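You operate a simulated robot arm through the tools that you are given. There is no shell and no other tool.

You are at the controls of a simulated two-armed robot. One attempt, no reset.

Task
Fit the yellow strainer on the grey pot and pour the grey jug's paint through.
Fine: all of it; the grey paint jug goes back. Spill a teaspoon at most; pinch, break and dent nothing; leave nothing switched on. Keep clean things off the floor. Set down upright: grey paint jug.

Only the result counts: the job must be done as asked and must still hold three seconds after the hand-in. Knocking over, shifting, dropping, spilling or breaking anything else fails it.

Robot
Two 7-joint arms with fingered hands on one trunk that stands fixed in place. Base frame: the origin is at the foot of the trunk, x ahead of it, y to its left, z up. Lengths are in m, angles in rad, forces in N, time in s.
The left shoulder is at [0.042, 0.163, 1.061], the right one opposite. Payload 4 kg a hand.
Tool frame (each hand has its own): the origin (TCP) lies between the finger pads and is the grasp point; the fingertips stand 0.036 m ahead of it; z points along the fingers, y is the line along which they close. Largest opening 0.124 m; the body of the gripper starts 0.042 m behind the TCP. The gripper is a hand of 4 fingers: y runs from the thumb to the fingers, the wrist lies at [-0.015, -0.099, -0.189] in the tool frame.
Orientation is that of the tool frame in the base frame, as a unit quaternion [x, y, z, w]. With the fingers straight down and the wrist toward the robot, the tool's x, y and z point along [0, 1, 0], [1, 0, 0] and [0, 0, -1] of the base frame.

Tools
- The arms move only by the tool nudge_tool. It takes "left_steps", "right_steps" or both (then of equal length, played together; a hand with none holds still); each is a list of rows, each an object (a shift or turn left out is 0) with "linear": the shift along the tool's x, y, z in m, a list of three; "delta_rot": the turn, a rotation vector about the tool's x, y, z in rad, a list of three. In form: [{"linear": [tx, ty, tz], "delta_rot": [ax, ay, az]}, ...]. A call has 1 to 20 rows; each row is the pose to reach, as a shift and turn from the pose commanded when the call began, along the tool's axes at that moment. Rows are played at 5 a second. More than 0.05 m and 0.15 rad between two rows, and nothing of the call is played. Where a pose cannot be reached the arm comes as near as it can. A force on the tool above 40 N (or 10 N above the force at the start of the call, whichever is more), or a blocked arm, ends the call early, and 0.2 s more pass. In this call time passes only in rows, and 0.2 s behind the last. The reply holds the time, the measured pose of the TCP, the force on the tool along the base axes, the opening and the grip force, in the units named above and with some noise, with the torque about the TCP (base axes, N m) and any sound that the robot's microphone picked up.
- Cameras (640 x 400 px; columns grow to the right, rows downward): "scene" is now at [0.1486, -0.039, 1.3283]; the picture's right is [-0.42, -0.91, 0.07], its down [-0.20, 0.02, -0.98] and it looks along [0.89, -0.42, -0.19] (base axes); focal length 233 px, centre (320, 200). "left" rides on the left gripper at [-0.075, -0.086, -0.123] in its tool frame; the picture's right is [-0.70, -0.34, 0.63], its down [0.65, -0.68, 0.35] and it looks along [0.32, 0.65, 0.69] (tool axes); focal length 275 px, centre (320, 200). "right" rides on the right gripper at [0.075, -0.086, -0.123] in its tool frame; the picture's right is [-0.70, 0.34, -0.63], its down [-0.64, -0.68, 0.35] and it looks along [-0.32, 0.65, 0.69] (tool axes); focal length 275 px, centre (320, 200). There is no depth. A picture from a camera that has moved, and an enlarged one, comes with that camera's place and axes in the base frame and with its lens.
- capture(camera): a new picture of that camera. No time passes.
- lift_body(by): slides the trunk up (or, below 0, down) by that many m; the arms and the scene camera ride with it, the base frame stays. It gives what a move gives, with no picture.
- set_fingers(index, middle, ring, thumb_bend, thumb_turn, hand): sets how far each is bent, from 0 (flat) to 1 (curled in); at 0.3 the hand is open as for a grip, at 0.7 the pads meet at the TCP. One left out holds its place. A second passes; each finger stops where it meets its share of the squeeze, and holds until it gets a number again. It is the only way to open and close the hand. It gives what a move gives, with no picture; readings hold the bend of each and the force on the fingers (four entries, about 0 where the hand has none), thumb and palm. thumb_turn goes from beside the hand (0) to across from the fingers (1), as for a grip.
- head_to(pan, tilt): turns the head with the scene camera to pan (to the left, within 1.501 rad either way) and tilt (down, from -0.506 to 1.204), counted from straight ahead of the robot. It gives what a move gives.
- enlarge(camera, box): a new picture of the part [left, top, right, bottom] of that camera's present view, enlarged. No time passes.
- sign_off(): hands the job in; it is judged then, once.

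Nothing tells you positions but the pictures and the camera data. Unless the task says otherwise, let go and move clear before handing in.

The tools are called after "Request:" by a JSON object that holds its "method" and its "body". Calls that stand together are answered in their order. nudge_tool: Moves the arms, as the interface text tells. Its arguments: {"type":"object","properties":{"left_steps":{"type":"array"},"right_steps":{"type":"array"}},"required":[]} The other tools are called the same way: lift_body (by) slides the trunk up or down; set_fingers (index, middle, ring, thumb_bend, thumb_turn, hand) moves the fingers one by one; head_to (pan, tilt) turns the head that bears the scene camera; capture (camera) takes a picture; enlarge (camera, box) takes an enlarged picture of a part of a camera's view; sign_off () hands the job in.

At the start:

```text
time: 0.0
left_eef_pos: [0.8655, 0.1233, 1.3172]
left_tcp_rot: [0.707, 0.707, 0.0, 0.0]
left_contact_force: [-0.7, -0.1, -1.4]
left_moment: [0.02, 0.0, 0.02]
left_grip_width: 0.1236
left_gripper_force: 0.0
left_shape: jaw
left_bend: [0.3, 0.3, 0.3, 0.3, 0.98]
left_finger forces: [0.0, 0.1, 0.0, 0.0, 0.0, 0.0]
right_eef_pos: [0.4726, -0.4188, 1.3744]
right_tcp_rot: [0.707, 0.708, 0.0, 0.001]
right_contact_force: [0.2, 0.2, 0.0]
right_moment: [-0.01, -0.01, 0.0]
right_grip_width: 0.1238
right_gripper_force: 0.0
right_shape: jaw
right_bend: [0.3, 0.3, 0.3, 0.3, 0.98]
right_finger forces: [0.1, 0.0, 0.0, 0.0, 0.0, 0.0]
trunk travel left (down, up): [-0.225, 0.253]
head pan, tilt: [-0.438, 0.052]
```

scene: 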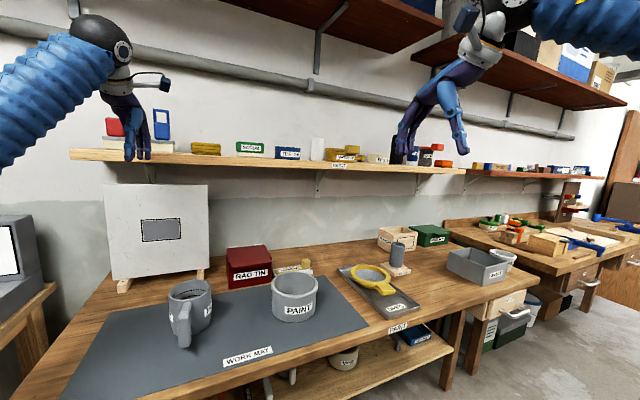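
right: 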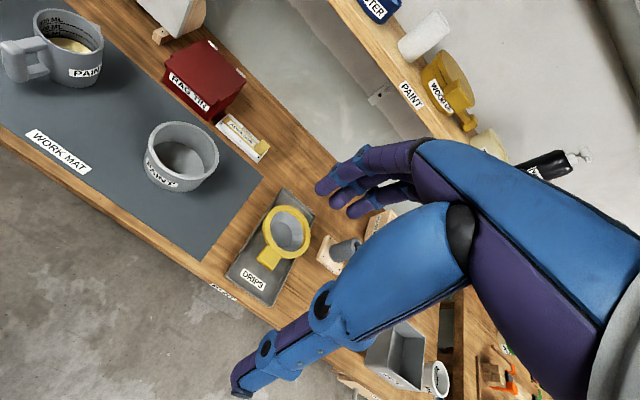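
left: 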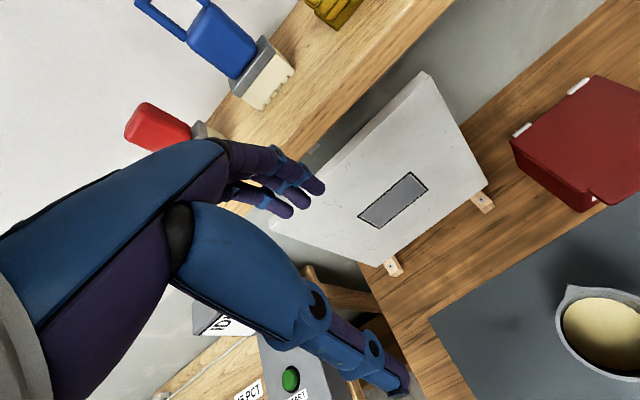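

I see a grey jug with paint (left on the work mat), a grey pot labelled PAINT to its right, and the yellow strainer lying on a DRIPS tray further right. First I take closer looks to locate everything.

Request:
{"method": "enlarge", "body": {"camera": "scene", "box": [140, 240, 340, 365]}}

Request:
{"method": "enlarge", "body": {"camera": "scene", "box": [320, 220, 520, 345]}}

Request:
{"method": "enlarge", "body": {"camera": "right", "box": [0, 0, 320, 200]}}

Request:
{"method": "enlarge", "body": {"camera": "right", "box": [130, 110, 370, 310]}}

```text
3.20 times, centred on (240, 302) of scene
camera zoom: at [0.1486, -0.039, 1.3283], right [-0.42, -0.91, 0.07], down [-0.2, 0.02, -0.98], along [0.89, -0.42, -0.19], focal length 747 px, centre (576, -128)
```

zoom: 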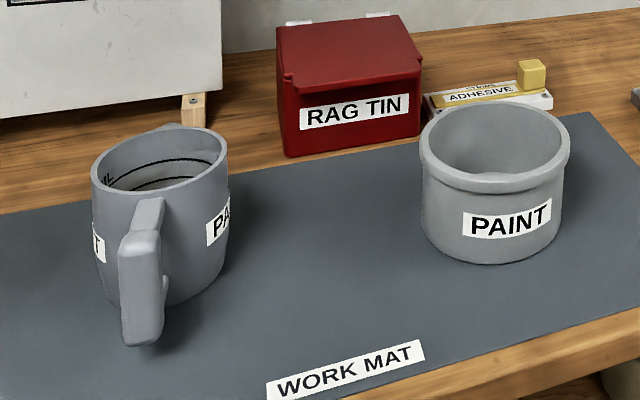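

```text
3.20 times, centred on (420, 282) of scene
camera zoom: at [0.1486, -0.039, 1.3283], right [-0.42, -0.91, 0.07], down [-0.2, 0.02, -0.98], along [0.89, -0.42, -0.19], focal length 747 px, centre (0, -64)
```

zoom: 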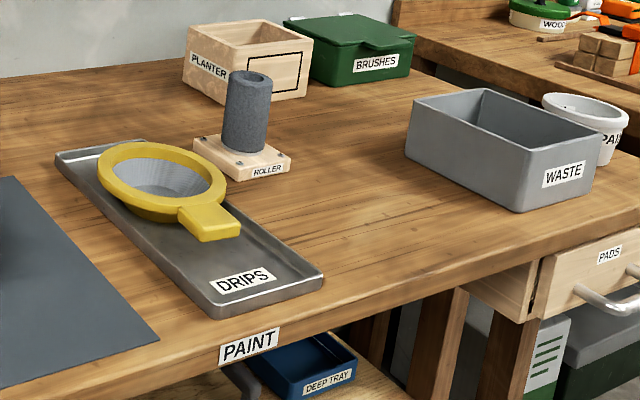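

```text
2.00 times, centred on (160, 100) of right
camera zoom: at [0.3877, -0.3441, 1.4978], right [0.34, -0.7, 0.63], down [-0.68, -0.64, -0.35], along [0.65, -0.32, -0.69], focal length 551 px, centre (640, 400)
```

zoom: 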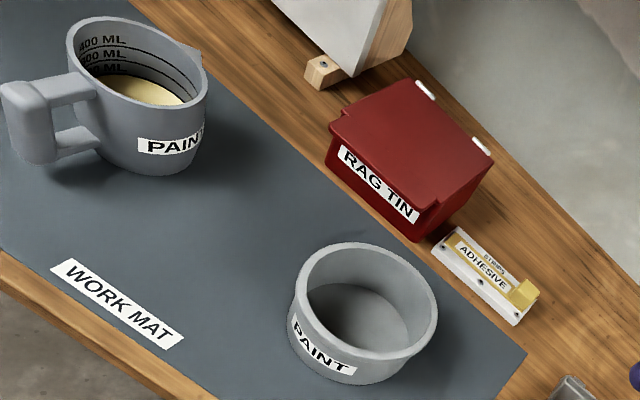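

```text
2.00 times, centred on (250, 210) of right
camera zoom: at [0.3877, -0.3441, 1.4978], right [0.34, -0.7, 0.63], down [-0.68, -0.64, -0.35], along [0.65, -0.32, -0.69], focal length 551 px, centre (460, 180)
```

zoom: 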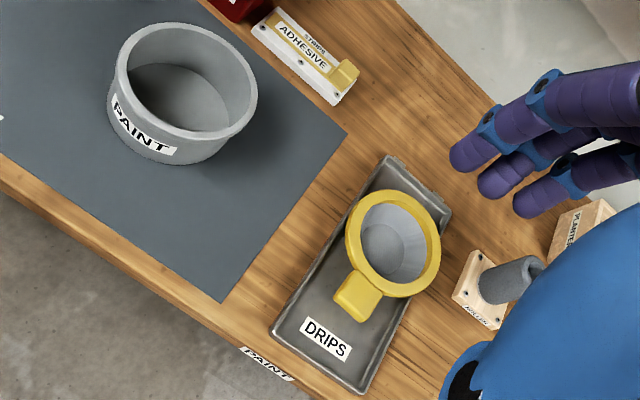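

The pot rim comes out at about (0.75, -0.26, 0.94), the jug rim at about (0.775, 0.02, 0.96) and the strainer ring at about (0.81, -0.59, 0.86). I'll turn the head to tighten up these estimates.

Request:
{"method": "head_to", "body": {"pan": -0.35, "tilt": 0.6}}

Request:
{"method": "capture", "body": {"camera": "scene"}}

```text
time: 1.0
left_eef_pos: [0.8673, 0.1225, 1.3176]
left_tcp_rot: [0.707, 0.707, 0.001, 0.0]
left_contact_force: [0.0, 0.2, 0.8]
left_moment: [0.0, 0.01, -0.01]
left_grip_width: 0.1236
left_gripper_force: 0.0
left_shape: jaw
left_bend: [0.3, 0.3, 0.3, 0.3, 0.98]
left_finger forces: [0.0, 0.1, 0.0, 0.0, 0.1, 0.1]
right_eef_pos: [0.4725, -0.4191, 1.375]
right_tcp_rot: [0.707, 0.707, 0.0, 0.0]
right_contact_force: [-1.2, 0.3, 0.3]
right_moment: [-0.01, 0.01, 0.02]
right_grip_width: 0.1237
right_gripper_force: 0.0
right_shape: jaw
right_bend: [0.3, 0.3, 0.3, 0.3, 0.98]
right_finger forces: [0.0, 0.0, 0.1, 0.0, 0.1, 0.0]
trunk travel left (down, up): [-0.225, 0.253]
head pan, tilt: [-0.351, 0.6]
```

```text
taken
camera scene: at [0.1413, -0.0306, 1.2785], right [-0.34, -0.94, 0.05], down [-0.65, 0.19, -0.73], along [0.68, -0.28, -0.68], focal length 233 px, centre (320, 200)
```

scene: 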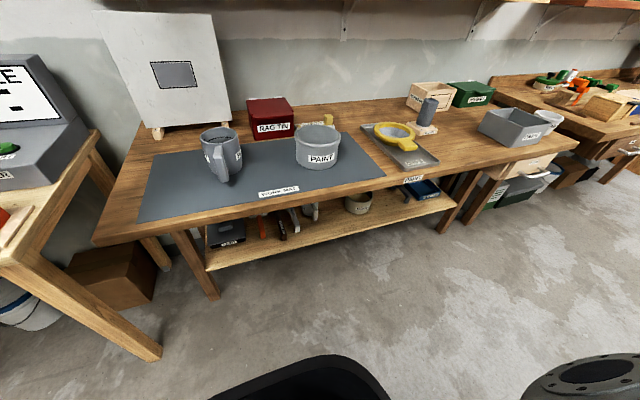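

The bench view from this head pose shows everything clear of the arms. I'll zoom in on jug, pot and strainer for measuring.

Request:
{"method": "enlarge", "body": {"camera": "scene", "box": [190, 110, 350, 210]}}

Request:
{"method": "enlarge", "body": {"camera": "scene", "box": [340, 90, 500, 190]}}

Request:
{"method": "enlarge", "body": {"camera": "left", "box": [420, 200, 640, 400]}}

```text
4.00 times, centred on (270, 160) of scene
camera zoom: at [0.1413, -0.0306, 1.2785], right [-0.34, -0.94, 0.05], down [-0.65, 0.19, -0.73], along [0.68, -0.28, -0.68], focal length 934 px, centre (520, 360)
```

zoom: 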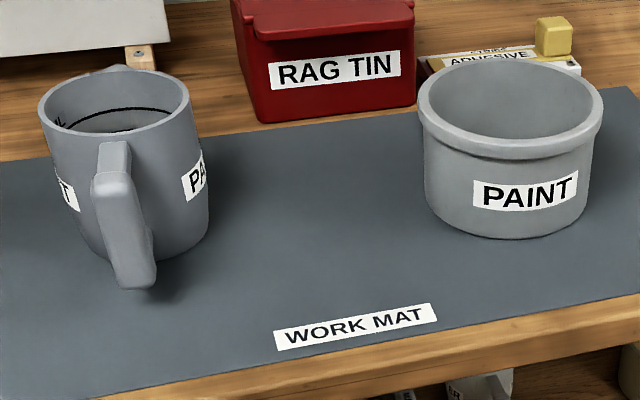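

```text
4.00 times, centred on (420, 140) of scene
camera zoom: at [0.1413, -0.0306, 1.2785], right [-0.34, -0.94, 0.05], down [-0.65, 0.19, -0.73], along [0.68, -0.28, -0.68], focal length 934 px, centre (-80, 440)
```

zoom: 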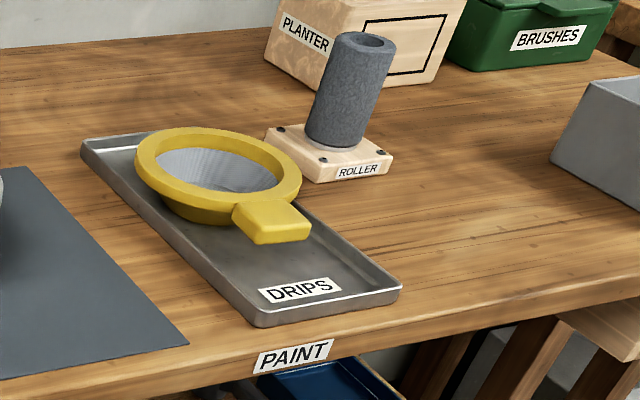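

```text
2.00 times, centred on (530, 300) of left
camera zoom: at [0.7818, 0.0472, 1.4385], right [-0.34, -0.7, -0.63], down [-0.68, 0.65, -0.35], along [0.65, 0.32, -0.69], focal length 551 px, centre (-100, 0)
```

zoom: 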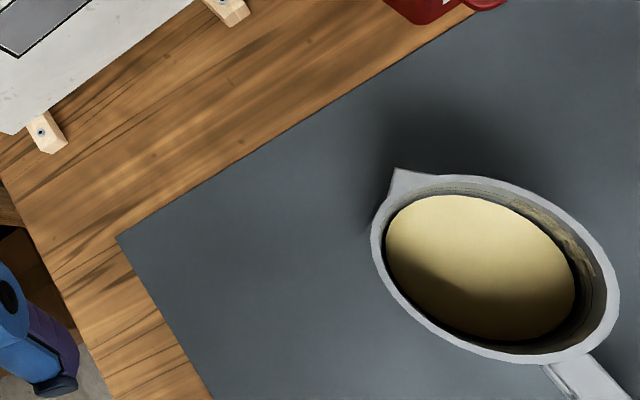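

Working estimates so far: mat top z≈0.86, pot rim centre (0.75, -0.258, 0.936), jug centre (0.773, 0.016) with its handle bar near (0.685, 0.027), strainer tab near (0.71, -0.58, 0.87). I'll zoom tighter on the two handles to settle the grasps.

Request:
{"method": "enlarge", "body": {"camera": "scene", "box": [360, 110, 440, 160]}}

Request:
{"method": "enlarge", "body": {"camera": "right", "box": [0, 0, 112, 90]}}

Request:
{"method": "enlarge", "body": {"camera": "scene", "box": [190, 120, 254, 190]}}

Request:
{"method": "enlarge", "body": {"camera": "right", "box": [220, 180, 332, 310]}}

```text
8.00 times, centred on (400, 135) of scene
camera zoom: at [0.1413, -0.0306, 1.2785], right [-0.34, -0.94, 0.05], down [-0.65, 0.19, -0.73], along [0.68, -0.28, -0.68], focal length 1868 px, centre (-320, 720)
```

zoom: 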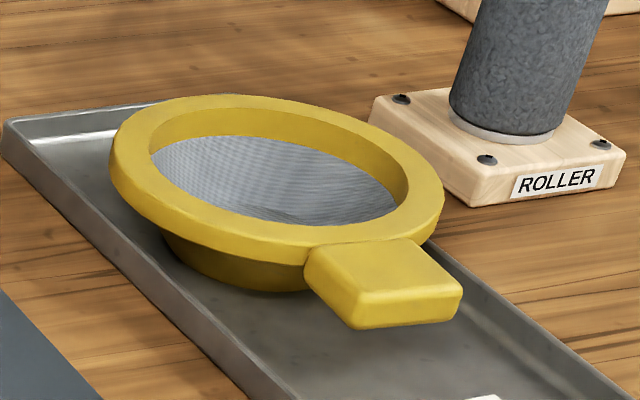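

```text
4.44 times, centred on (56, 45) of right
camera zoom: at [0.3877, -0.3441, 1.4978], right [0.34, -0.7, 0.63], down [-0.68, -0.64, -0.35], along [0.65, -0.32, -0.69], focal length 1224 px, centre (1493, 889)
```

zoom: 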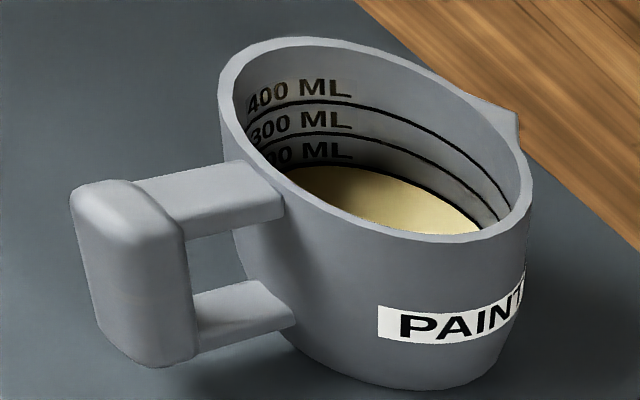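

```text
5.71 times, centred on (222, 155) of scene
camera zoom: at [0.1413, -0.0306, 1.2785], right [-0.34, -0.94, 0.05], down [-0.65, 0.19, -0.73], along [0.68, -0.28, -0.68], focal length 1334 px, centre (880, 457)
```

zoom: 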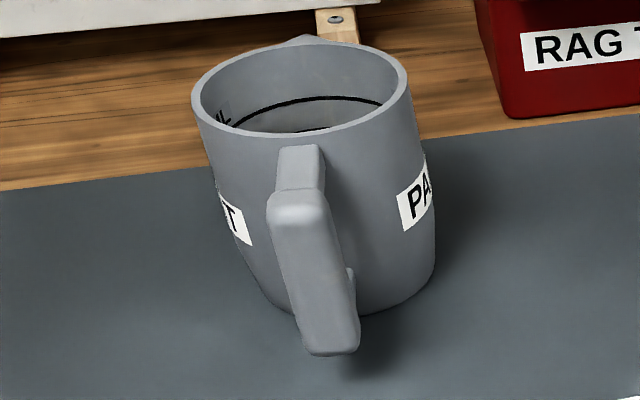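

```text
3.08 times, centred on (276, 245) of right
camera zoom: at [0.3877, -0.3441, 1.4978], right [0.34, -0.7, 0.63], down [-0.68, -0.64, -0.35], along [0.65, -0.32, -0.69], focal length 847 px, centre (455, 62)
```

zoom: 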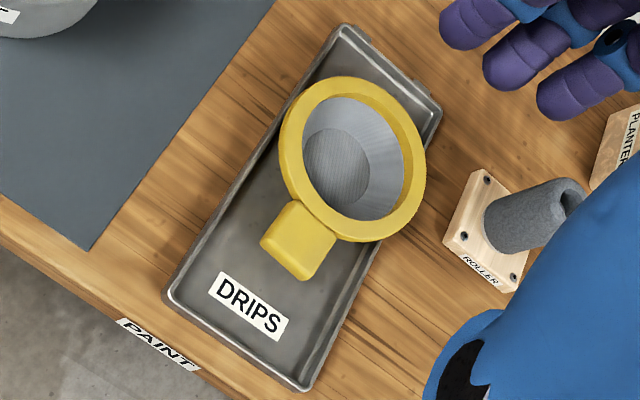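

The strainer's tab points straight at the robot and its ring stands a couple of cm above the tray floor; the jug handle is a vertical bar about 2 cm wide. I'll bring the right hand above the tab with its closing line across the tab (yaw -90°), staying high.

Request:
{"method": "nudge_tool", "body": {"right_steps": [{"linear": [-0.0133, 0.0158, 0.0229], "delta_rot": [0, 0, 0.1309]}, {"linear": [-0.0267, 0.0317, 0.0458], "delta_rot": [0, 0, 0.2618]}, {"linear": [-0.04, 0.0475, 0.0688], "delta_rot": [0, 0, 0.3927]}, {"linear": [-0.0533, 0.0633, 0.0917], "delta_rot": [0, 0, 0.5236]}, {"linear": [-0.0667, 0.0792, 0.1146], "delta_rot": [0, 0, 0.6545]}, {"linear": [-0.08, 0.095, 0.1375], "delta_rot": [0, 0, 0.7854]}, {"linear": [-0.0933, 0.1108, 0.1604], "delta_rot": [0, 0, 0.9163]}, {"linear": [-0.1067, 0.1267, 0.1833], "delta_rot": [0, 0, 1.0472]}, {"linear": [-0.12, 0.1425, 0.2063], "delta_rot": [0, 0, 1.1781]}, {"linear": [-0.1333, 0.1583, 0.2292], "delta_rot": [0, 0, 1.309]}, {"linear": [-0.1467, 0.1742, 0.2521], "delta_rot": [0, 0, 1.4399]}, {"linear": [-0.16, 0.19, 0.275], "delta_rot": [0, 0, 1.5708]}]}}

Request:
{"method": "capture", "body": {"camera": "scene"}}

Request:
{"method": "capture", "body": {"camera": "right"}}

```text
time: 3.6
left_eef_pos: [0.8673, 0.1223, 1.3156]
left_tcp_rot: [0.707, 0.707, -0.001, -0.001]
left_contact_force: [-1.3, -0.1, 0.1]
left_moment: [-0.02, 0.02, 0.0]
left_grip_width: 0.1234
left_gripper_force: 0.0
left_shape: jaw
left_bend: [0.3, 0.3, 0.3, 0.3, 0.98]
left_finger forces: [0.0, 0.0, 0.0, 0.0, 0.0, 0.0]
right_eef_pos: [0.6631, -0.5783, 1.0974]
right_tcp_rot: [1.0, 0.0, -0.001, 0.0]
right_contact_force: [0.7, -0.1, 0.1]
right_moment: [-0.01, 0.01, 0.0]
right_grip_width: 0.1237
right_gripper_force: 0.1
right_shape: jaw
right_bend: [0.3, 0.3, 0.3, 0.3, 0.98]
right_finger forces: [0.0, 0.1, 0.0, 0.0, 0.1, 0.0]
trunk travel left (down, up): [-0.225, 0.253]
head pan, tilt: [-0.351, 0.6]
```

```text
taken
camera scene: at [0.1427, -0.0307, 1.278], right [-0.34, -0.94, 0.05], down [-0.65, 0.19, -0.73], along [0.68, -0.28, -0.68], focal length 233 px, centre (320, 200)
```

scene: 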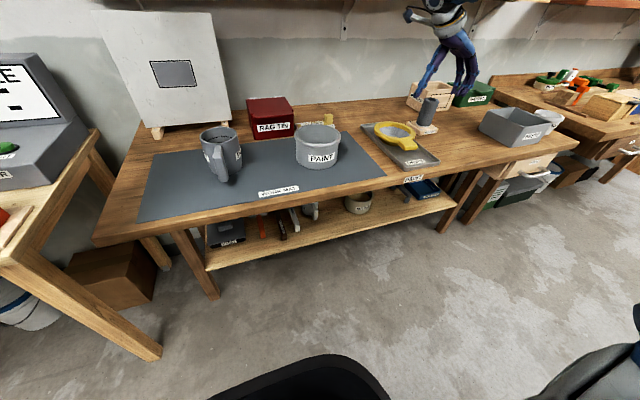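

```text
taken
camera right: at [0.7383, -0.4926, 1.2211], right [-0.7, -0.34, 0.63], down [-0.64, 0.68, -0.34], along [-0.32, -0.65, -0.69], focal length 275 px, centre (320, 200)
```

right: 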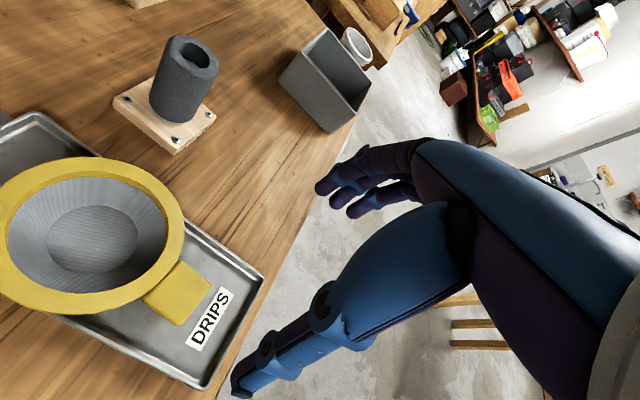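

The hand is now above and in front of the strainer. I'll zoom the right wrist camera onto the tab to measure its exact place.

Request:
{"method": "enlarge", "body": {"camera": "right", "box": [80, 220, 272, 340]}}

Request:
{"method": "enlarge", "body": {"camera": "right", "box": [0, 130, 240, 330]}}

Request:
{"method": "enlarge", "body": {"camera": "scene", "box": [350, 0, 510, 170]}}

```text
3.33 times, centred on (176, 280) of right
camera zoom: at [0.7383, -0.4926, 1.2211], right [-0.7, -0.34, 0.63], down [-0.64, 0.68, -0.34], along [-0.32, -0.65, -0.69], focal length 918 px, centre (800, -67)
```

zoom: 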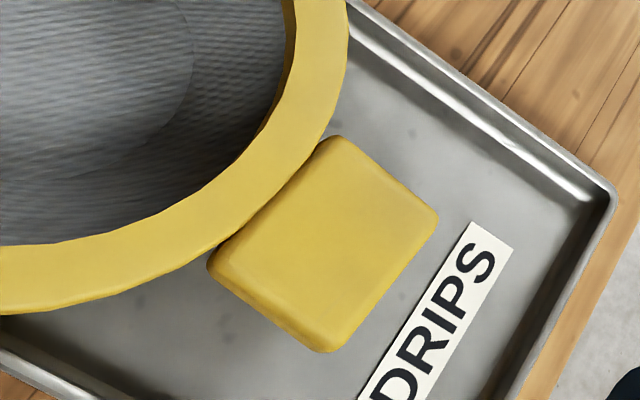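

```text
2.00 times, centred on (120, 230) of right
camera zoom: at [0.7383, -0.4926, 1.2211], right [-0.7, -0.34, 0.63], down [-0.64, 0.68, -0.34], along [-0.32, -0.65, -0.69], focal length 551 px, centre (720, 140)
```

zoom: 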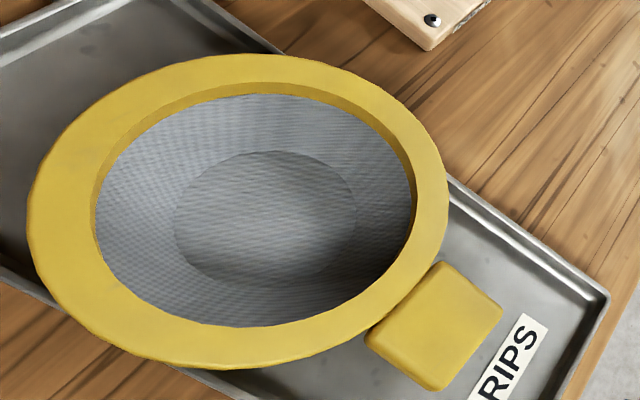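

```text
2.35 times, centred on (430, 85) of scene
camera zoom: at [0.1427, -0.0307, 1.278], right [-0.34, -0.94, 0.05], down [-0.65, 0.19, -0.73], along [0.68, -0.28, -0.68], focal length 549 px, centre (61, 471)
```

zoom: 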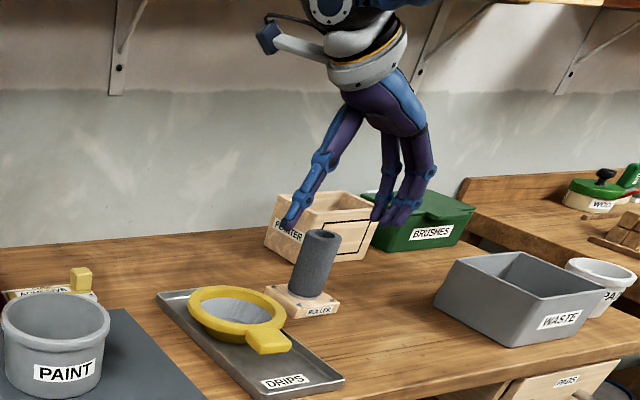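

Tab: about 4 cm long by 4.6 cm wide, centred near (0.688, -0.563), top at z≈0.90; ring centre near (0.785, -0.573), radius 0.077. I'll check the spacing of the three fingers and which is which.

Request:
{"method": "enlarge", "body": {"camera": "right", "box": [220, 130, 460, 400]}}

Request:
{"method": "set_fingers", "body": {"hand": "right", "index": 0.1}}

Request:
{"method": "enlarge", "body": {"camera": "right", "box": [220, 130, 460, 400]}}

```text
1.48 times, centred on (340, 265) of right
camera zoom: at [0.7383, -0.4926, 1.2211], right [-0.7, -0.34, 0.63], down [-0.64, 0.68, -0.34], along [-0.32, -0.65, -0.69], focal length 408 px, centre (290, 104)
```

zoom: 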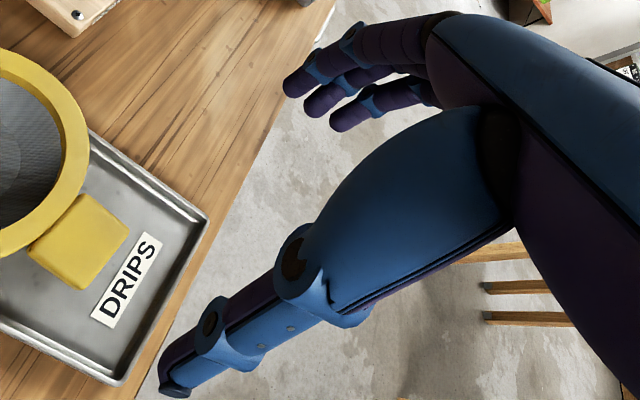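

```text
time: 4.6
left_eef_pos: [0.8654, 0.1235, 1.317]
left_tcp_rot: [0.706, 0.708, 0.0, 0.0]
left_contact_force: [0.4, 0.0, -0.9]
left_moment: [0.01, 0.03, 0.0]
left_grip_width: 0.1236
left_gripper_force: 0.0
left_shape: jaw
left_bend: [0.3, 0.3, 0.3, 0.3, 0.98]
left_finger forces: [0.1, 0.0, 0.1, 0.1, 0.0, 0.1]
right_eef_pos: [0.6618, -0.5778, 1.0982]
right_tcp_rot: [1.0, 0.0, 0.001, 0.0]
right_contact_force: [-0.8, -0.1, -0.2]
right_moment: [0.01, -0.01, -0.01]
right_grip_width: 0.1589
right_gripper_force: 0.1
right_shape: fingers
right_bend: [0.1, 0.3, 0.3, 0.3, 0.98]
right_finger forces: [0.0, 0.0, 0.0, 0.0, 0.0, 0.1]
trunk travel left (down, up): [-0.225, 0.253]
head pan, tilt: [-0.351, 0.6]
```

```text
1.48 times, centred on (340, 265) of right
camera zoom: at [0.7371, -0.4922, 1.2223], right [-0.7, -0.34, 0.63], down [-0.64, 0.68, -0.35], along [-0.32, -0.65, -0.69], focal length 408 px, centre (290, 104)
```

zoom: 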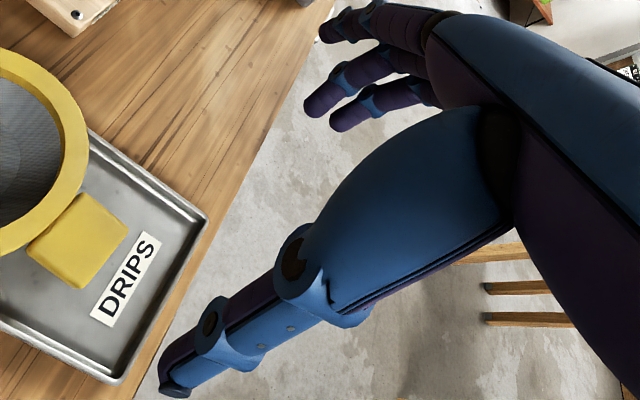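

Index is the finger nearest the strainer ring, so I'll keep it spread and grip the tab with middle, ring and thumb. Next I move right over the tab at z≈0.98 and check alignment.

Request:
{"method": "nudge_tool", "body": {"right_steps": [{"linear": [0.009, -0.005, 0.04]}, {"linear": [0.018, -0.01, 0.08]}, {"linear": [0.0275, -0.0145, 0.12]}]}}

Request:
{"method": "capture", "body": {"camera": "right"}}

Request:
{"method": "enlarge", "body": {"camera": "scene", "box": [340, 60, 500, 160]}}

```text
time: 5.4
left_eef_pos: [0.8677, 0.1226, 1.3162]
left_tcp_rot: [0.708, 0.707, -0.001, 0.0]
left_contact_force: [-0.1, -0.3, -0.3]
left_moment: [0.04, 0.03, 0.02]
left_grip_width: 0.1235
left_gripper_force: 0.0
left_shape: jaw
left_bend: [0.3, 0.3, 0.3, 0.3, 0.98]
left_finger forces: [0.0, 0.0, 0.0, 0.0, 0.1, 0.0]
right_eef_pos: [0.6944, -0.5654, 0.9775]
right_tcp_rot: [1.0, -0.001, -0.001, 0.001]
right_contact_force: [0.3, 0.6, -1.0]
right_moment: [0.03, 0.01, -0.02]
right_grip_width: 0.1588
right_gripper_force: 0.0
right_shape: fingers
right_bend: [0.1, 0.3, 0.3, 0.3, 0.98]
right_finger forces: [0.0, 0.1, 0.1, 0.0, 0.0, 0.0]
trunk travel left (down, up): [-0.225, 0.253]
head pan, tilt: [-0.351, 0.6]
```

```text
taken
camera right: at [0.7698, -0.48, 1.1001], right [-0.7, -0.34, 0.64], down [-0.64, 0.68, -0.34], along [-0.32, -0.65, -0.69], focal length 275 px, centre (320, 200)
```

right: 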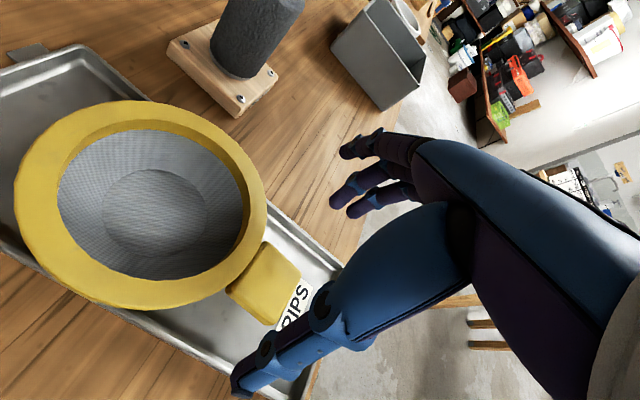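

```text
4.00 times, centred on (420, 110) of scene
camera zoom: at [0.1428, -0.0309, 1.278], right [-0.34, -0.94, 0.05], down [-0.65, 0.2, -0.73], along [0.68, -0.28, -0.68], focal length 934 px, centre (-80, 560)
```

zoom: 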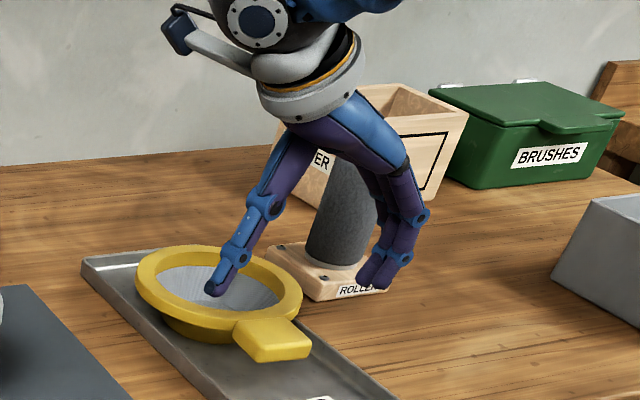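

Request:
{"method": "enlarge", "body": {"camera": "right", "box": [200, 220, 360, 340]}}

```text
3.33 times, centred on (280, 280) of right
camera zoom: at [0.7698, -0.48, 1.1001], right [-0.7, -0.34, 0.64], down [-0.64, 0.68, -0.34], along [-0.32, -0.65, -0.69], focal length 918 px, centre (453, -67)
```

zoom: 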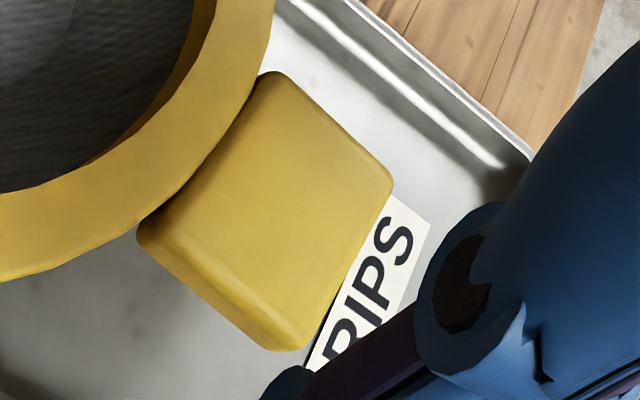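

The hand is well centred over the tab. I'll lower it so the fingertips straddle the tab just above the tray floor, watching the force.

Request:
{"method": "nudge_tool", "body": {"right_steps": [{"linear": [-0.004, 0, 0.02]}, {"linear": [-0.004, 0, 0.04]}, {"linear": [-0.004, 0, 0.055]}, {"linear": [-0.004, 0, 0.066]}]}}

Request:
{"method": "capture", "body": {"camera": "right"}}

Request:
{"method": "enlarge", "body": {"camera": "scene", "box": [360, 90, 460, 170]}}

```text
time: 6.4
left_eef_pos: [0.8661, 0.1225, 1.3167]
left_tcp_rot: [0.707, 0.707, 0.0, 0.0]
left_contact_force: [-0.1, 0.0, 0.1]
left_moment: [-0.04, -0.01, 0.05]
left_grip_width: 0.1239
left_gripper_force: 0.1
left_shape: jaw
left_bend: [0.3, 0.3, 0.3, 0.3, 0.98]
left_finger forces: [0.0, 0.0, 0.0, 0.0, 0.0, 0.1]
right_eef_pos: [0.6859, -0.5652, 0.9136]
right_tcp_rot: [1.0, 0.0, 0.001, 0.0]
right_contact_force: [0.4, 0.4, 1.5]
right_moment: [-0.02, -0.01, -0.01]
right_grip_width: 0.1587
right_gripper_force: 0.5
right_shape: fingers
right_bend: [0.1, 0.3, 0.3, 0.3, 0.98]
right_finger forces: [0.0, 0.9, 0.0, 0.1, 0.0, 0.1]
trunk travel left (down, up): [-0.225, 0.253]
head pan, tilt: [-0.351, 0.6]
```

```text
taken
camera right: at [0.7617, -0.4787, 1.0363], right [-0.7, -0.34, 0.63], down [-0.64, 0.68, -0.35], along [-0.32, -0.65, -0.69], focal length 275 px, centre (320, 200)
```

right: 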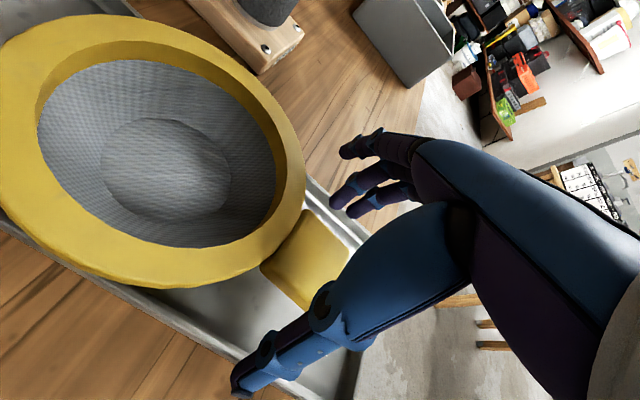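

```text
5.00 times, centred on (410, 130) of scene
camera zoom: at [0.1414, -0.0303, 1.2784], right [-0.34, -0.94, 0.05], down [-0.65, 0.19, -0.73], along [0.68, -0.28, -0.68], focal length 1167 px, centre (-130, 550)
```

zoom: 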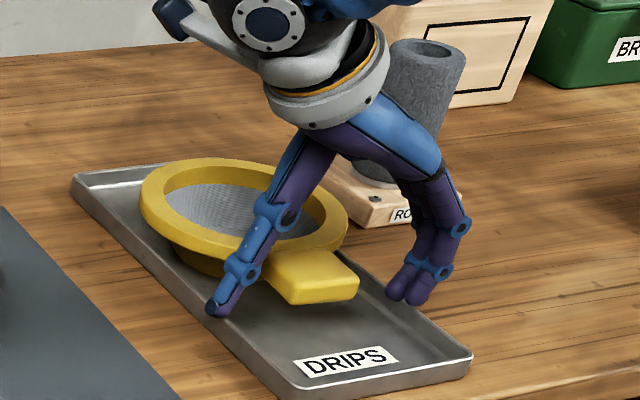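

The fingertips are beside the tab with a slight touch on the middle finger, likely at the tray's rim. I'll lift a few mm, narrow the grip, and recheck.

Request:
{"method": "nudge_tool", "body": {"right_steps": [{"linear": [0, 0, -0.008]}]}}

Request:
{"method": "set_fingers", "body": {"hand": "right", "middle": 0.42, "ring": 0.42, "thumb_bend": 0.42}}

Request:
{"method": "capture", "body": {"camera": "right"}}

Request:
{"method": "enlarge", "body": {"camera": "scene", "box": [360, 90, 460, 170]}}

```text
time: 6.8
left_eef_pos: [0.8657, 0.1234, 1.3182]
left_tcp_rot: [0.707, 0.707, 0.0, 0.0]
left_contact_force: [0.1, -0.5, 0.9]
left_moment: [0.03, -0.01, 0.04]
left_grip_width: 0.1238
left_gripper_force: 0.1
left_shape: jaw
left_bend: [0.3, 0.3, 0.3, 0.3, 0.98]
left_finger forces: [0.0, 0.0, 0.0, 0.0, 0.0, 0.1]
right_eef_pos: [0.6869, -0.5634, 0.9218]
right_tcp_rot: [1.0, 0.001, 0.0, 0.0]
right_contact_force: [0.4, 0.5, 0.3]
right_moment: [0.04, 0.0, 0.01]
right_grip_width: 0.159
right_gripper_force: 0.1
right_shape: fingers
right_bend: [0.1, 0.3, 0.3, 0.3, 0.98]
right_finger forces: [0.0, 0.1, 0.1, 0.1, 0.0, 0.0]
trunk travel left (down, up): [-0.225, 0.253]
head pan, tilt: [-0.351, 0.6]
```

```text
time: 7.8
left_eef_pos: [0.8675, 0.1227, 1.3181]
left_tcp_rot: [0.707, 0.707, 0.0, 0.0]
left_contact_force: [-0.3, 0.7, -0.2]
left_moment: [-0.01, 0.02, 0.0]
left_grip_width: 0.1238
left_gripper_force: 0.1
left_shape: jaw
left_bend: [0.3, 0.3, 0.3, 0.3, 0.98]
left_finger forces: [0.0, 0.1, 0.1, 0.0, 0.0, 0.0]
right_eef_pos: [0.6878, -0.5633, 0.9214]
right_tcp_rot: [1.0, 0.0, 0.0, 0.0]
right_contact_force: [0.1, -0.3, -0.6]
right_moment: [0.0, 0.03, 0.01]
right_grip_width: 0.1421
right_gripper_force: 0.0
right_shape: fingers
right_bend: [0.1, 0.42, 0.42, 0.42, 0.98]
right_finger forces: [0.1, 0.1, 0.1, 0.0, 0.0, 0.0]
trunk travel left (down, up): [-0.225, 0.253]
head pan, tilt: [-0.351, 0.6]
```

```text
taken
camera right: at [0.7624, -0.4785, 1.0447], right [-0.7, -0.34, 0.63], down [-0.64, 0.68, -0.35], along [-0.32, -0.65, -0.69], focal length 275 px, centre (320, 200)
```

right: 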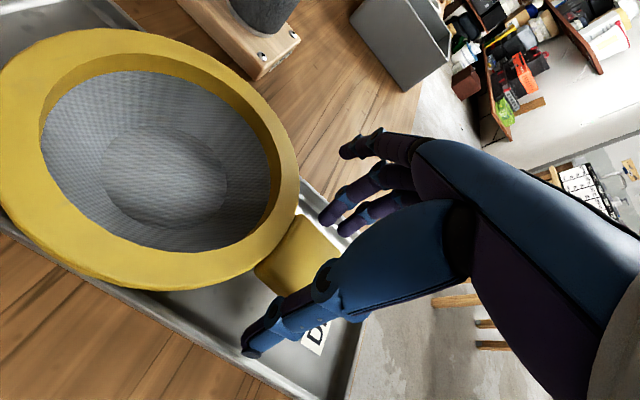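

```text
5.00 times, centred on (410, 130) of scene
camera zoom: at [0.1414, -0.0306, 1.2784], right [-0.34, -0.94, 0.05], down [-0.65, 0.19, -0.73], along [0.68, -0.28, -0.68], focal length 1167 px, centre (-130, 550)
```

zoom: 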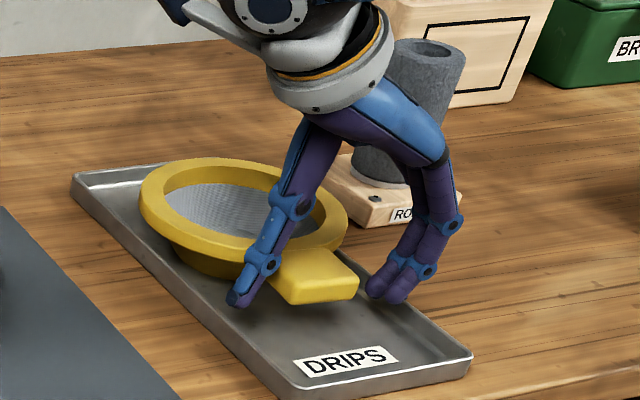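

Fingers now sit inside the tray on either side of the tab with no contact. I'll lower about 9 mm and look again.

Request:
{"method": "nudge_tool", "body": {"right_steps": [{"linear": [0, 0, 0.005]}, {"linear": [0, 0, 0.01]}]}}

Request:
{"method": "enlarge", "body": {"camera": "scene", "box": [370, 110, 440, 160]}}

```text
time: 8.4
left_eef_pos: [0.8652, 0.1238, 1.3186]
left_tcp_rot: [0.707, 0.707, 0.0, -0.001]
left_contact_force: [-0.5, -0.6, -0.6]
left_moment: [-0.01, 0.0, -0.02]
left_grip_width: 0.1234
left_gripper_force: 0.1
left_shape: jaw
left_bend: [0.3, 0.3, 0.3, 0.3, 0.98]
left_finger forces: [0.0, 0.0, 0.0, 0.0, 0.0, 0.1]
right_eef_pos: [0.6864, -0.5642, 0.9139]
right_tcp_rot: [1.0, 0.0, 0.0, 0.001]
right_contact_force: [-0.2, -2.3, 8.2]
right_moment: [0.37, -0.03, -0.03]
right_grip_width: 0.1427
right_gripper_force: 3.8
right_shape: fingers
right_bend: [0.1, 0.42, 0.42, 0.42, 0.97]
right_finger forces: [0.0, 0.0, 0.0, 0.0, 7.9, 0.1]
trunk travel left (down, up): [-0.225, 0.253]
head pan, tilt: [-0.351, 0.6]
```

```text
8.00 times, centred on (405, 135) of scene
camera zoom: at [0.1405, -0.0304, 1.2787], right [-0.34, -0.94, 0.05], down [-0.65, 0.19, -0.73], along [0.68, -0.28, -0.68], focal length 1868 px, centre (-360, 720)
```

zoom: 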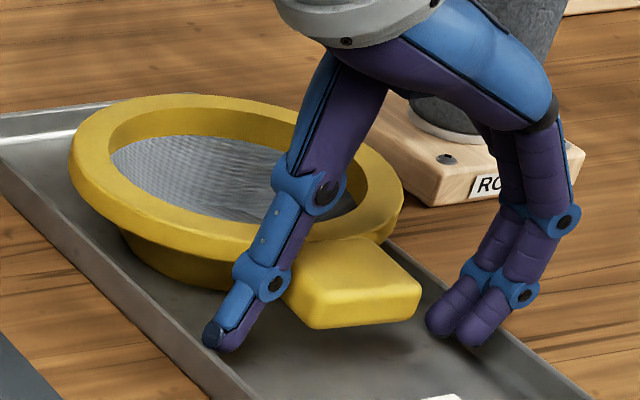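

The thumb met the tray (7.9 N), so I back off 5 mm and then close gently on the tab.

Request:
{"method": "nudge_tool", "body": {"right_steps": [{"linear": [0, 0, -0.005]}]}}

Request:
{"method": "set_fingers", "body": {"hand": "right", "middle": 0.5, "ring": 0.5, "thumb_bend": 0.5}}

Request:
{"method": "enlarge", "body": {"camera": "scene", "box": [370, 110, 440, 160]}}

Request:
{"method": "capture", "body": {"camera": "right"}}

```text
time: 8.8
left_eef_pos: [0.8669, 0.1231, 1.317]
left_tcp_rot: [0.707, 0.707, -0.001, 0.0]
left_contact_force: [0.1, 0.1, 0.4]
left_moment: [-0.02, 0.0, 0.04]
left_grip_width: 0.1236
left_gripper_force: 0.0
left_shape: jaw
left_bend: [0.3, 0.3, 0.3, 0.3, 0.98]
left_finger forces: [0.1, 0.0, 0.0, 0.0, 0.0, 0.1]
right_eef_pos: [0.6861, -0.5634, 0.9177]
right_tcp_rot: [1.0, 0.0, -0.002, 0.0]
right_contact_force: [-0.2, -0.9, 0.0]
right_moment: [-0.01, 0.0, 0.0]
right_grip_width: 0.1422
right_gripper_force: 0.1
right_shape: fingers
right_bend: [0.1, 0.42, 0.42, 0.42, 0.97]
right_finger forces: [0.0, 0.0, 0.0, 0.0, 0.1, 0.0]
trunk travel left (down, up): [-0.225, 0.253]
head pan, tilt: [-0.351, 0.6]
```

```text
time: 9.8
left_eef_pos: [0.8666, 0.1231, 1.3173]
left_tcp_rot: [0.707, 0.707, 0.0, 0.001]
left_contact_force: [0.7, -0.4, -0.4]
left_moment: [-0.03, 0.0, 0.02]
left_grip_width: 0.1233
left_gripper_force: 0.1
left_shape: jaw
left_bend: [0.3, 0.3, 0.3, 0.3, 0.98]
left_finger forces: [0.1, 0.0, 0.1, 0.0, 0.0, 0.0]
right_eef_pos: [0.6869, -0.5645, 0.9178]
right_tcp_rot: [1.0, 0.0, 0.0, 0.0]
right_contact_force: [0.4, 0.0, 0.0]
right_moment: [0.04, 0.01, 0.02]
right_grip_width: 0.1304
right_gripper_force: 0.0
right_shape: fingers
right_bend: [0.1, 0.5, 0.5, 0.5, 0.97]
right_finger forces: [0.0, 0.0, 0.0, 0.0, 0.0, 0.0]
trunk travel left (down, up): [-0.225, 0.253]
head pan, tilt: [-0.351, 0.6]
```

```text
8.00 times, centred on (405, 135) of scene
camera zoom: at [0.1413, -0.0306, 1.2784], right [-0.34, -0.94, 0.05], down [-0.65, 0.19, -0.73], along [0.68, -0.28, -0.68], focal length 1868 px, centre (-360, 720)
```

zoom: 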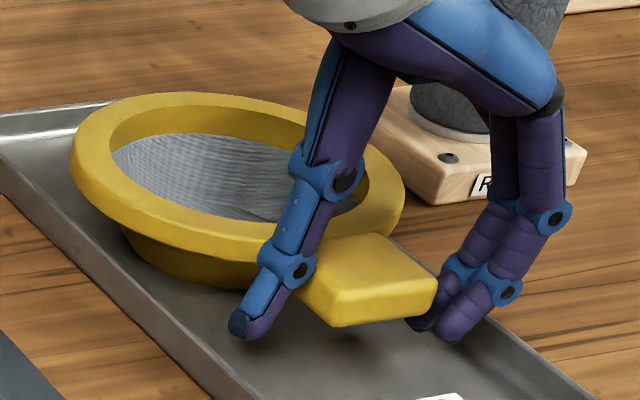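

```text
taken
camera right: at [0.762, -0.4781, 1.0412], right [-0.7, -0.34, 0.63], down [-0.64, 0.68, -0.35], along [-0.32, -0.65, -0.69], focal length 275 px, centre (320, 200)
```

right: 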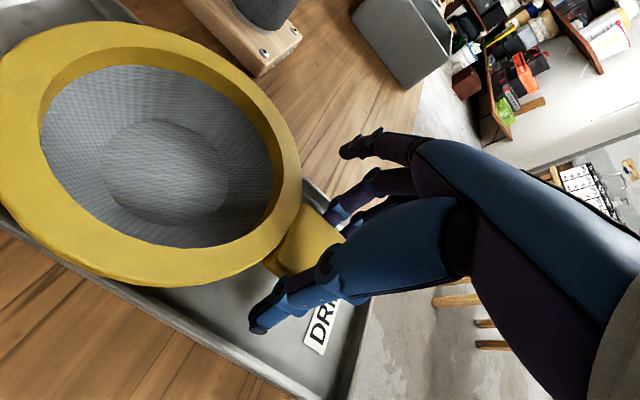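

Request:
{"method": "set_fingers", "body": {"hand": "right", "middle": 0.56, "ring": 0.56, "thumb_bend": 0.56}}

Request:
{"method": "enlarge", "body": {"camera": "scene", "box": [370, 110, 440, 160]}}

Request:
{"method": "enlarge", "body": {"camera": "right", "box": [200, 150, 400, 350]}}

```text
time: 10.8
left_eef_pos: [0.8659, 0.1231, 1.3172]
left_tcp_rot: [0.707, 0.707, 0.0, 0.0]
left_contact_force: [0.2, -0.3, 0.2]
left_moment: [0.01, 0.01, 0.02]
left_grip_width: 0.1237
left_gripper_force: 0.2
left_shape: jaw
left_bend: [0.3, 0.3, 0.3, 0.3, 0.98]
left_finger forces: [0.0, 0.0, 0.0, 0.0, 0.0, 0.1]
right_eef_pos: [0.6877, -0.5636, 0.9181]
right_tcp_rot: [1.0, 0.0, -0.001, 0.0]
right_contact_force: [0.4, 0.4, 0.4]
right_moment: [-0.01, 0.01, 0.0]
right_grip_width: 0.1253
right_gripper_force: 3.9
right_shape: fingers
right_bend: [0.1, 0.54, 0.55, 0.55, 0.97]
right_finger forces: [0.0, 2.8, 1.2, 0.0, 3.8, 0.0]
trunk travel left (down, up): [-0.225, 0.253]
head pan, tilt: [-0.351, 0.6]
```

```text
8.00 times, centred on (405, 135) of scene
camera zoom: at [0.1414, -0.0306, 1.2784], right [-0.34, -0.94, 0.05], down [-0.65, 0.19, -0.73], along [0.68, -0.28, -0.68], focal length 1868 px, centre (-360, 720)
```

zoom: 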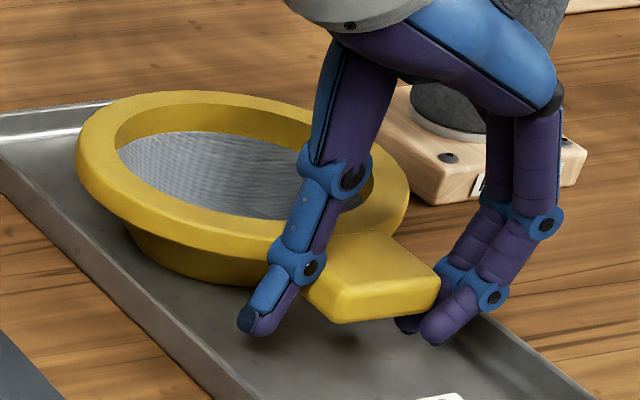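

```text
2.00 times, centred on (300, 250) of right
camera zoom: at [0.762, -0.4781, 1.0411], right [-0.7, -0.34, 0.63], down [-0.64, 0.68, -0.35], along [-0.32, -0.65, -0.69], focal length 551 px, centre (360, 100)
```

zoom: 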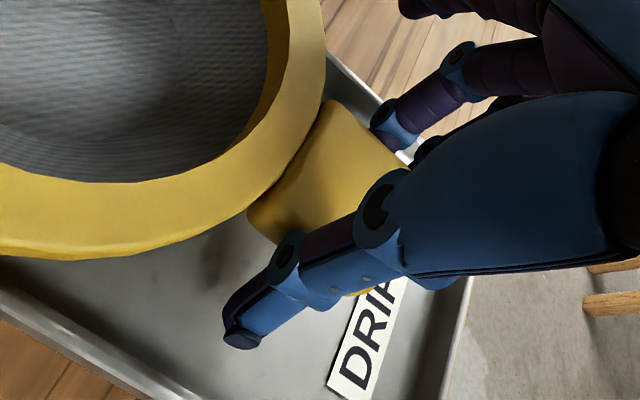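

Both sides are in contact (middle 2.8 N, ring 1.2 N, thumb 3.8 N). I'll firm the grip a bit and see how the force grows.

Request:
{"method": "set_fingers", "body": {"hand": "right", "middle": 0.6, "ring": 0.6, "thumb_bend": 0.6}}

```text
time: 11.8
left_eef_pos: [0.8666, 0.1229, 1.3179]
left_tcp_rot: [0.707, 0.707, 0.001, -0.001]
left_contact_force: [0.4, -0.5, 0.3]
left_moment: [0.02, 0.01, 0.01]
left_grip_width: 0.1238
left_gripper_force: 0.1
left_shape: jaw
left_bend: [0.3, 0.3, 0.3, 0.3, 0.98]
left_finger forces: [0.0, 0.1, 0.0, 0.0, 0.0, 0.0]
right_eef_pos: [0.6868, -0.5639, 0.9182]
right_tcp_rot: [1.0, 0.0, 0.0, 0.0]
right_contact_force: [-0.5, -0.4, 0.0]
right_moment: [-0.02, 0.03, -0.02]
right_grip_width: 0.1234
right_gripper_force: 8.8
right_shape: fingers
right_bend: [0.1, 0.55, 0.59, 0.58, 0.96]
right_finger forces: [0.1, 6.5, 2.1, 0.1, 8.7, 0.0]
trunk travel left (down, up): [-0.225, 0.253]
head pan, tilt: [-0.351, 0.6]
```

Request:
{"method": "set_fingers", "body": {"hand": "right", "middle": 0.66, "ring": 0.64, "thumb_bend": 0.66}}

Request:
{"method": "nudge_tool", "body": {"right_steps": [{"linear": [0, 0, -0.005]}, {"linear": [0, 0, -0.015]}, {"linear": [0, 0, -0.03]}]}}

Request:
{"method": "capture", "body": {"camera": "right"}}

Request:
{"method": "enlarge", "body": {"camera": "scene", "box": [360, 90, 460, 170]}}

```text
time: 12.8
left_eef_pos: [0.8665, 0.1216, 1.3187]
left_tcp_rot: [0.707, 0.707, 0.0, 0.001]
left_contact_force: [0.7, 0.3, -0.3]
left_moment: [0.02, 0.01, -0.01]
left_grip_width: 0.1236
left_gripper_force: 0.1
left_shape: jaw
left_bend: [0.3, 0.3, 0.3, 0.3, 0.98]
left_finger forces: [0.0, 0.1, 0.0, 0.0, 0.0, 0.0]
right_eef_pos: [0.6888, -0.5632, 0.9171]
right_tcp_rot: [1.0, 0.0, 0.001, 0.0]
right_contact_force: [-0.9, 0.3, -0.5]
right_moment: [-0.01, -0.01, 0.02]
right_grip_width: 0.1175
right_gripper_force: 15.2
right_shape: fingers
right_bend: [0.1, 0.54, 0.63, 0.62, 0.95]
right_finger forces: [0.0, 12.5, 2.5, 0.0, 15.1, 0.1]
trunk travel left (down, up): [-0.225, 0.253]
head pan, tilt: [-0.351, 0.6]
```

```text
time: 13.6
left_eef_pos: [0.8662, 0.1233, 1.318]
left_tcp_rot: [0.707, 0.708, 0.0, 0.0]
left_contact_force: [-0.4, 0.0, 0.1]
left_moment: [0.03, -0.02, 0.03]
left_grip_width: 0.1235
left_gripper_force: 0.1
left_shape: jaw
left_bend: [0.3, 0.3, 0.3, 0.3, 0.98]
left_finger forces: [0.0, 0.0, 0.0, 0.0, 0.0, 0.1]
right_eef_pos: [0.6867, -0.5654, 0.9484]
right_tcp_rot: [1.0, 0.0, -0.001, 0.0]
right_contact_force: [0.7, 0.5, -1.1]
right_moment: [0.01, 0.04, 0.01]
right_grip_width: 0.1168
right_gripper_force: 15.2
right_shape: fingers
right_bend: [0.1, 0.54, 0.63, 0.62, 0.95]
right_finger forces: [0.0, 13.9, 1.4, 0.1, 14.3, 0.1]
trunk travel left (down, up): [-0.225, 0.253]
head pan, tilt: [-0.351, 0.6]
```

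```text
taken
camera right: at [0.761, -0.4801, 1.0716], right [-0.7, -0.34, 0.63], down [-0.64, 0.68, -0.35], along [-0.32, -0.65, -0.69], focal length 275 px, centre (320, 200)
```

right: 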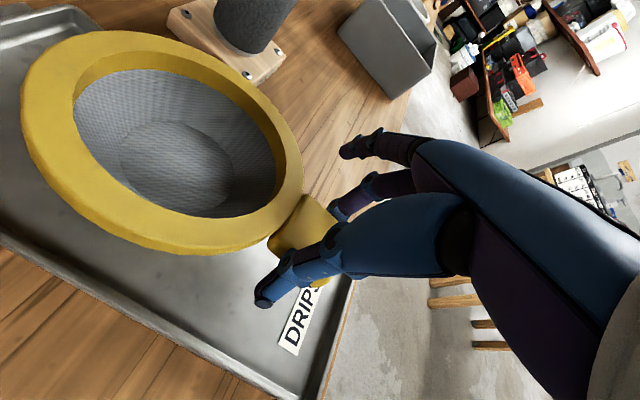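

```text
5.00 times, centred on (410, 130) of scene
camera zoom: at [0.1411, -0.0305, 1.2785], right [-0.34, -0.94, 0.05], down [-0.65, 0.19, -0.73], along [0.68, -0.28, -0.68], focal length 1167 px, centre (-130, 550)
```

zoom: 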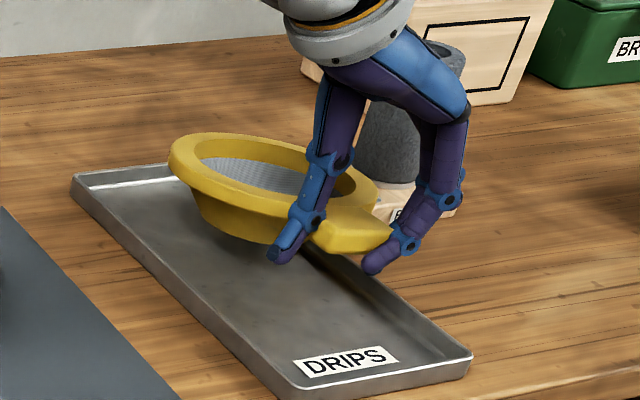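

The strainer is off the tray and held with ~15 N, though it seems to sag a little at its far side. I'll lift it higher and check its tilt before travelling.

Request:
{"method": "nudge_tool", "body": {"right_steps": [{"linear": [0, 0, -0.02]}, {"linear": [0, 0, -0.045]}, {"linear": [0, 0, -0.07]}, {"linear": [0, 0, -0.095]}]}}

Request:
{"method": "capture", "body": {"camera": "right"}}

Request:
{"method": "enlarge", "body": {"camera": "scene", "box": [350, 50, 450, 130]}}

```text
time: 14.6
left_eef_pos: [0.8662, 0.123, 1.3186]
left_tcp_rot: [0.706, 0.708, 0.001, 0.0]
left_contact_force: [1.0, 0.2, 1.2]
left_moment: [-0.01, -0.01, -0.03]
left_grip_width: 0.1238
left_gripper_force: 0.1
left_shape: jaw
left_bend: [0.3, 0.3, 0.3, 0.3, 0.98]
left_finger forces: [0.1, 0.0, 0.1, 0.0, 0.1, 0.0]
right_eef_pos: [0.6853, -0.5619, 1.042]
right_tcp_rot: [1.0, 0.0, 0.0, 0.0]
right_contact_force: [0.2, 0.0, 0.3]
right_moment: [0.01, 0.06, -0.03]
right_grip_width: 0.1171
right_gripper_force: 14.9
right_shape: fingers
right_bend: [0.1, 0.54, 0.63, 0.62, 0.95]
right_finger forces: [0.0, 14.1, 1.5, 0.1, 14.2, 0.0]
trunk travel left (down, up): [-0.225, 0.253]
head pan, tilt: [-0.351, 0.6]
```

```text
taken
camera right: at [0.7608, -0.4771, 1.1653], right [-0.7, -0.34, 0.63], down [-0.64, 0.68, -0.35], along [-0.32, -0.65, -0.69], focal length 275 px, centre (320, 200)
```

right: 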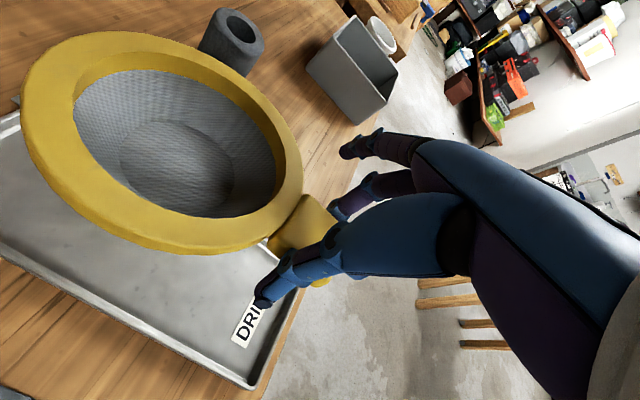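

```text
5.00 times, centred on (400, 90) of scene
camera zoom: at [0.1407, -0.0302, 1.2786], right [-0.34, -0.94, 0.05], down [-0.65, 0.19, -0.73], along [0.68, -0.28, -0.68], focal length 1167 px, centre (-80, 750)
```

zoom: 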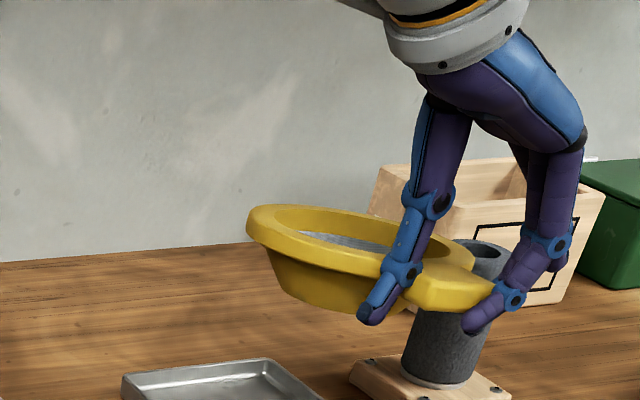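

Request:
{"method": "enlarge", "body": {"camera": "right", "box": [0, 20, 320, 270]}}

```text
1.60 times, centred on (160, 145) of right
camera zoom: at [0.7608, -0.4771, 1.1653], right [-0.7, -0.34, 0.63], down [-0.64, 0.68, -0.35], along [-0.32, -0.65, -0.69], focal length 440 px, centre (576, 288)
```

zoom: 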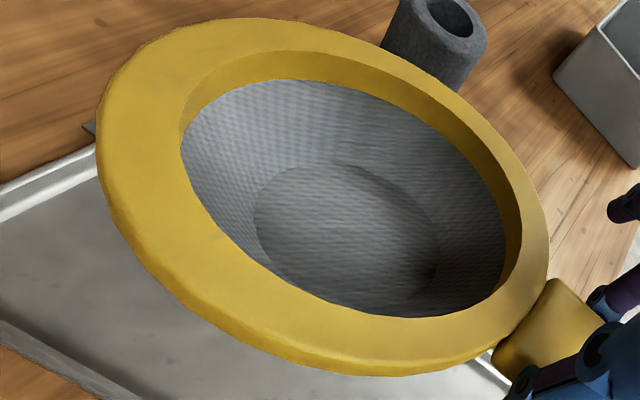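

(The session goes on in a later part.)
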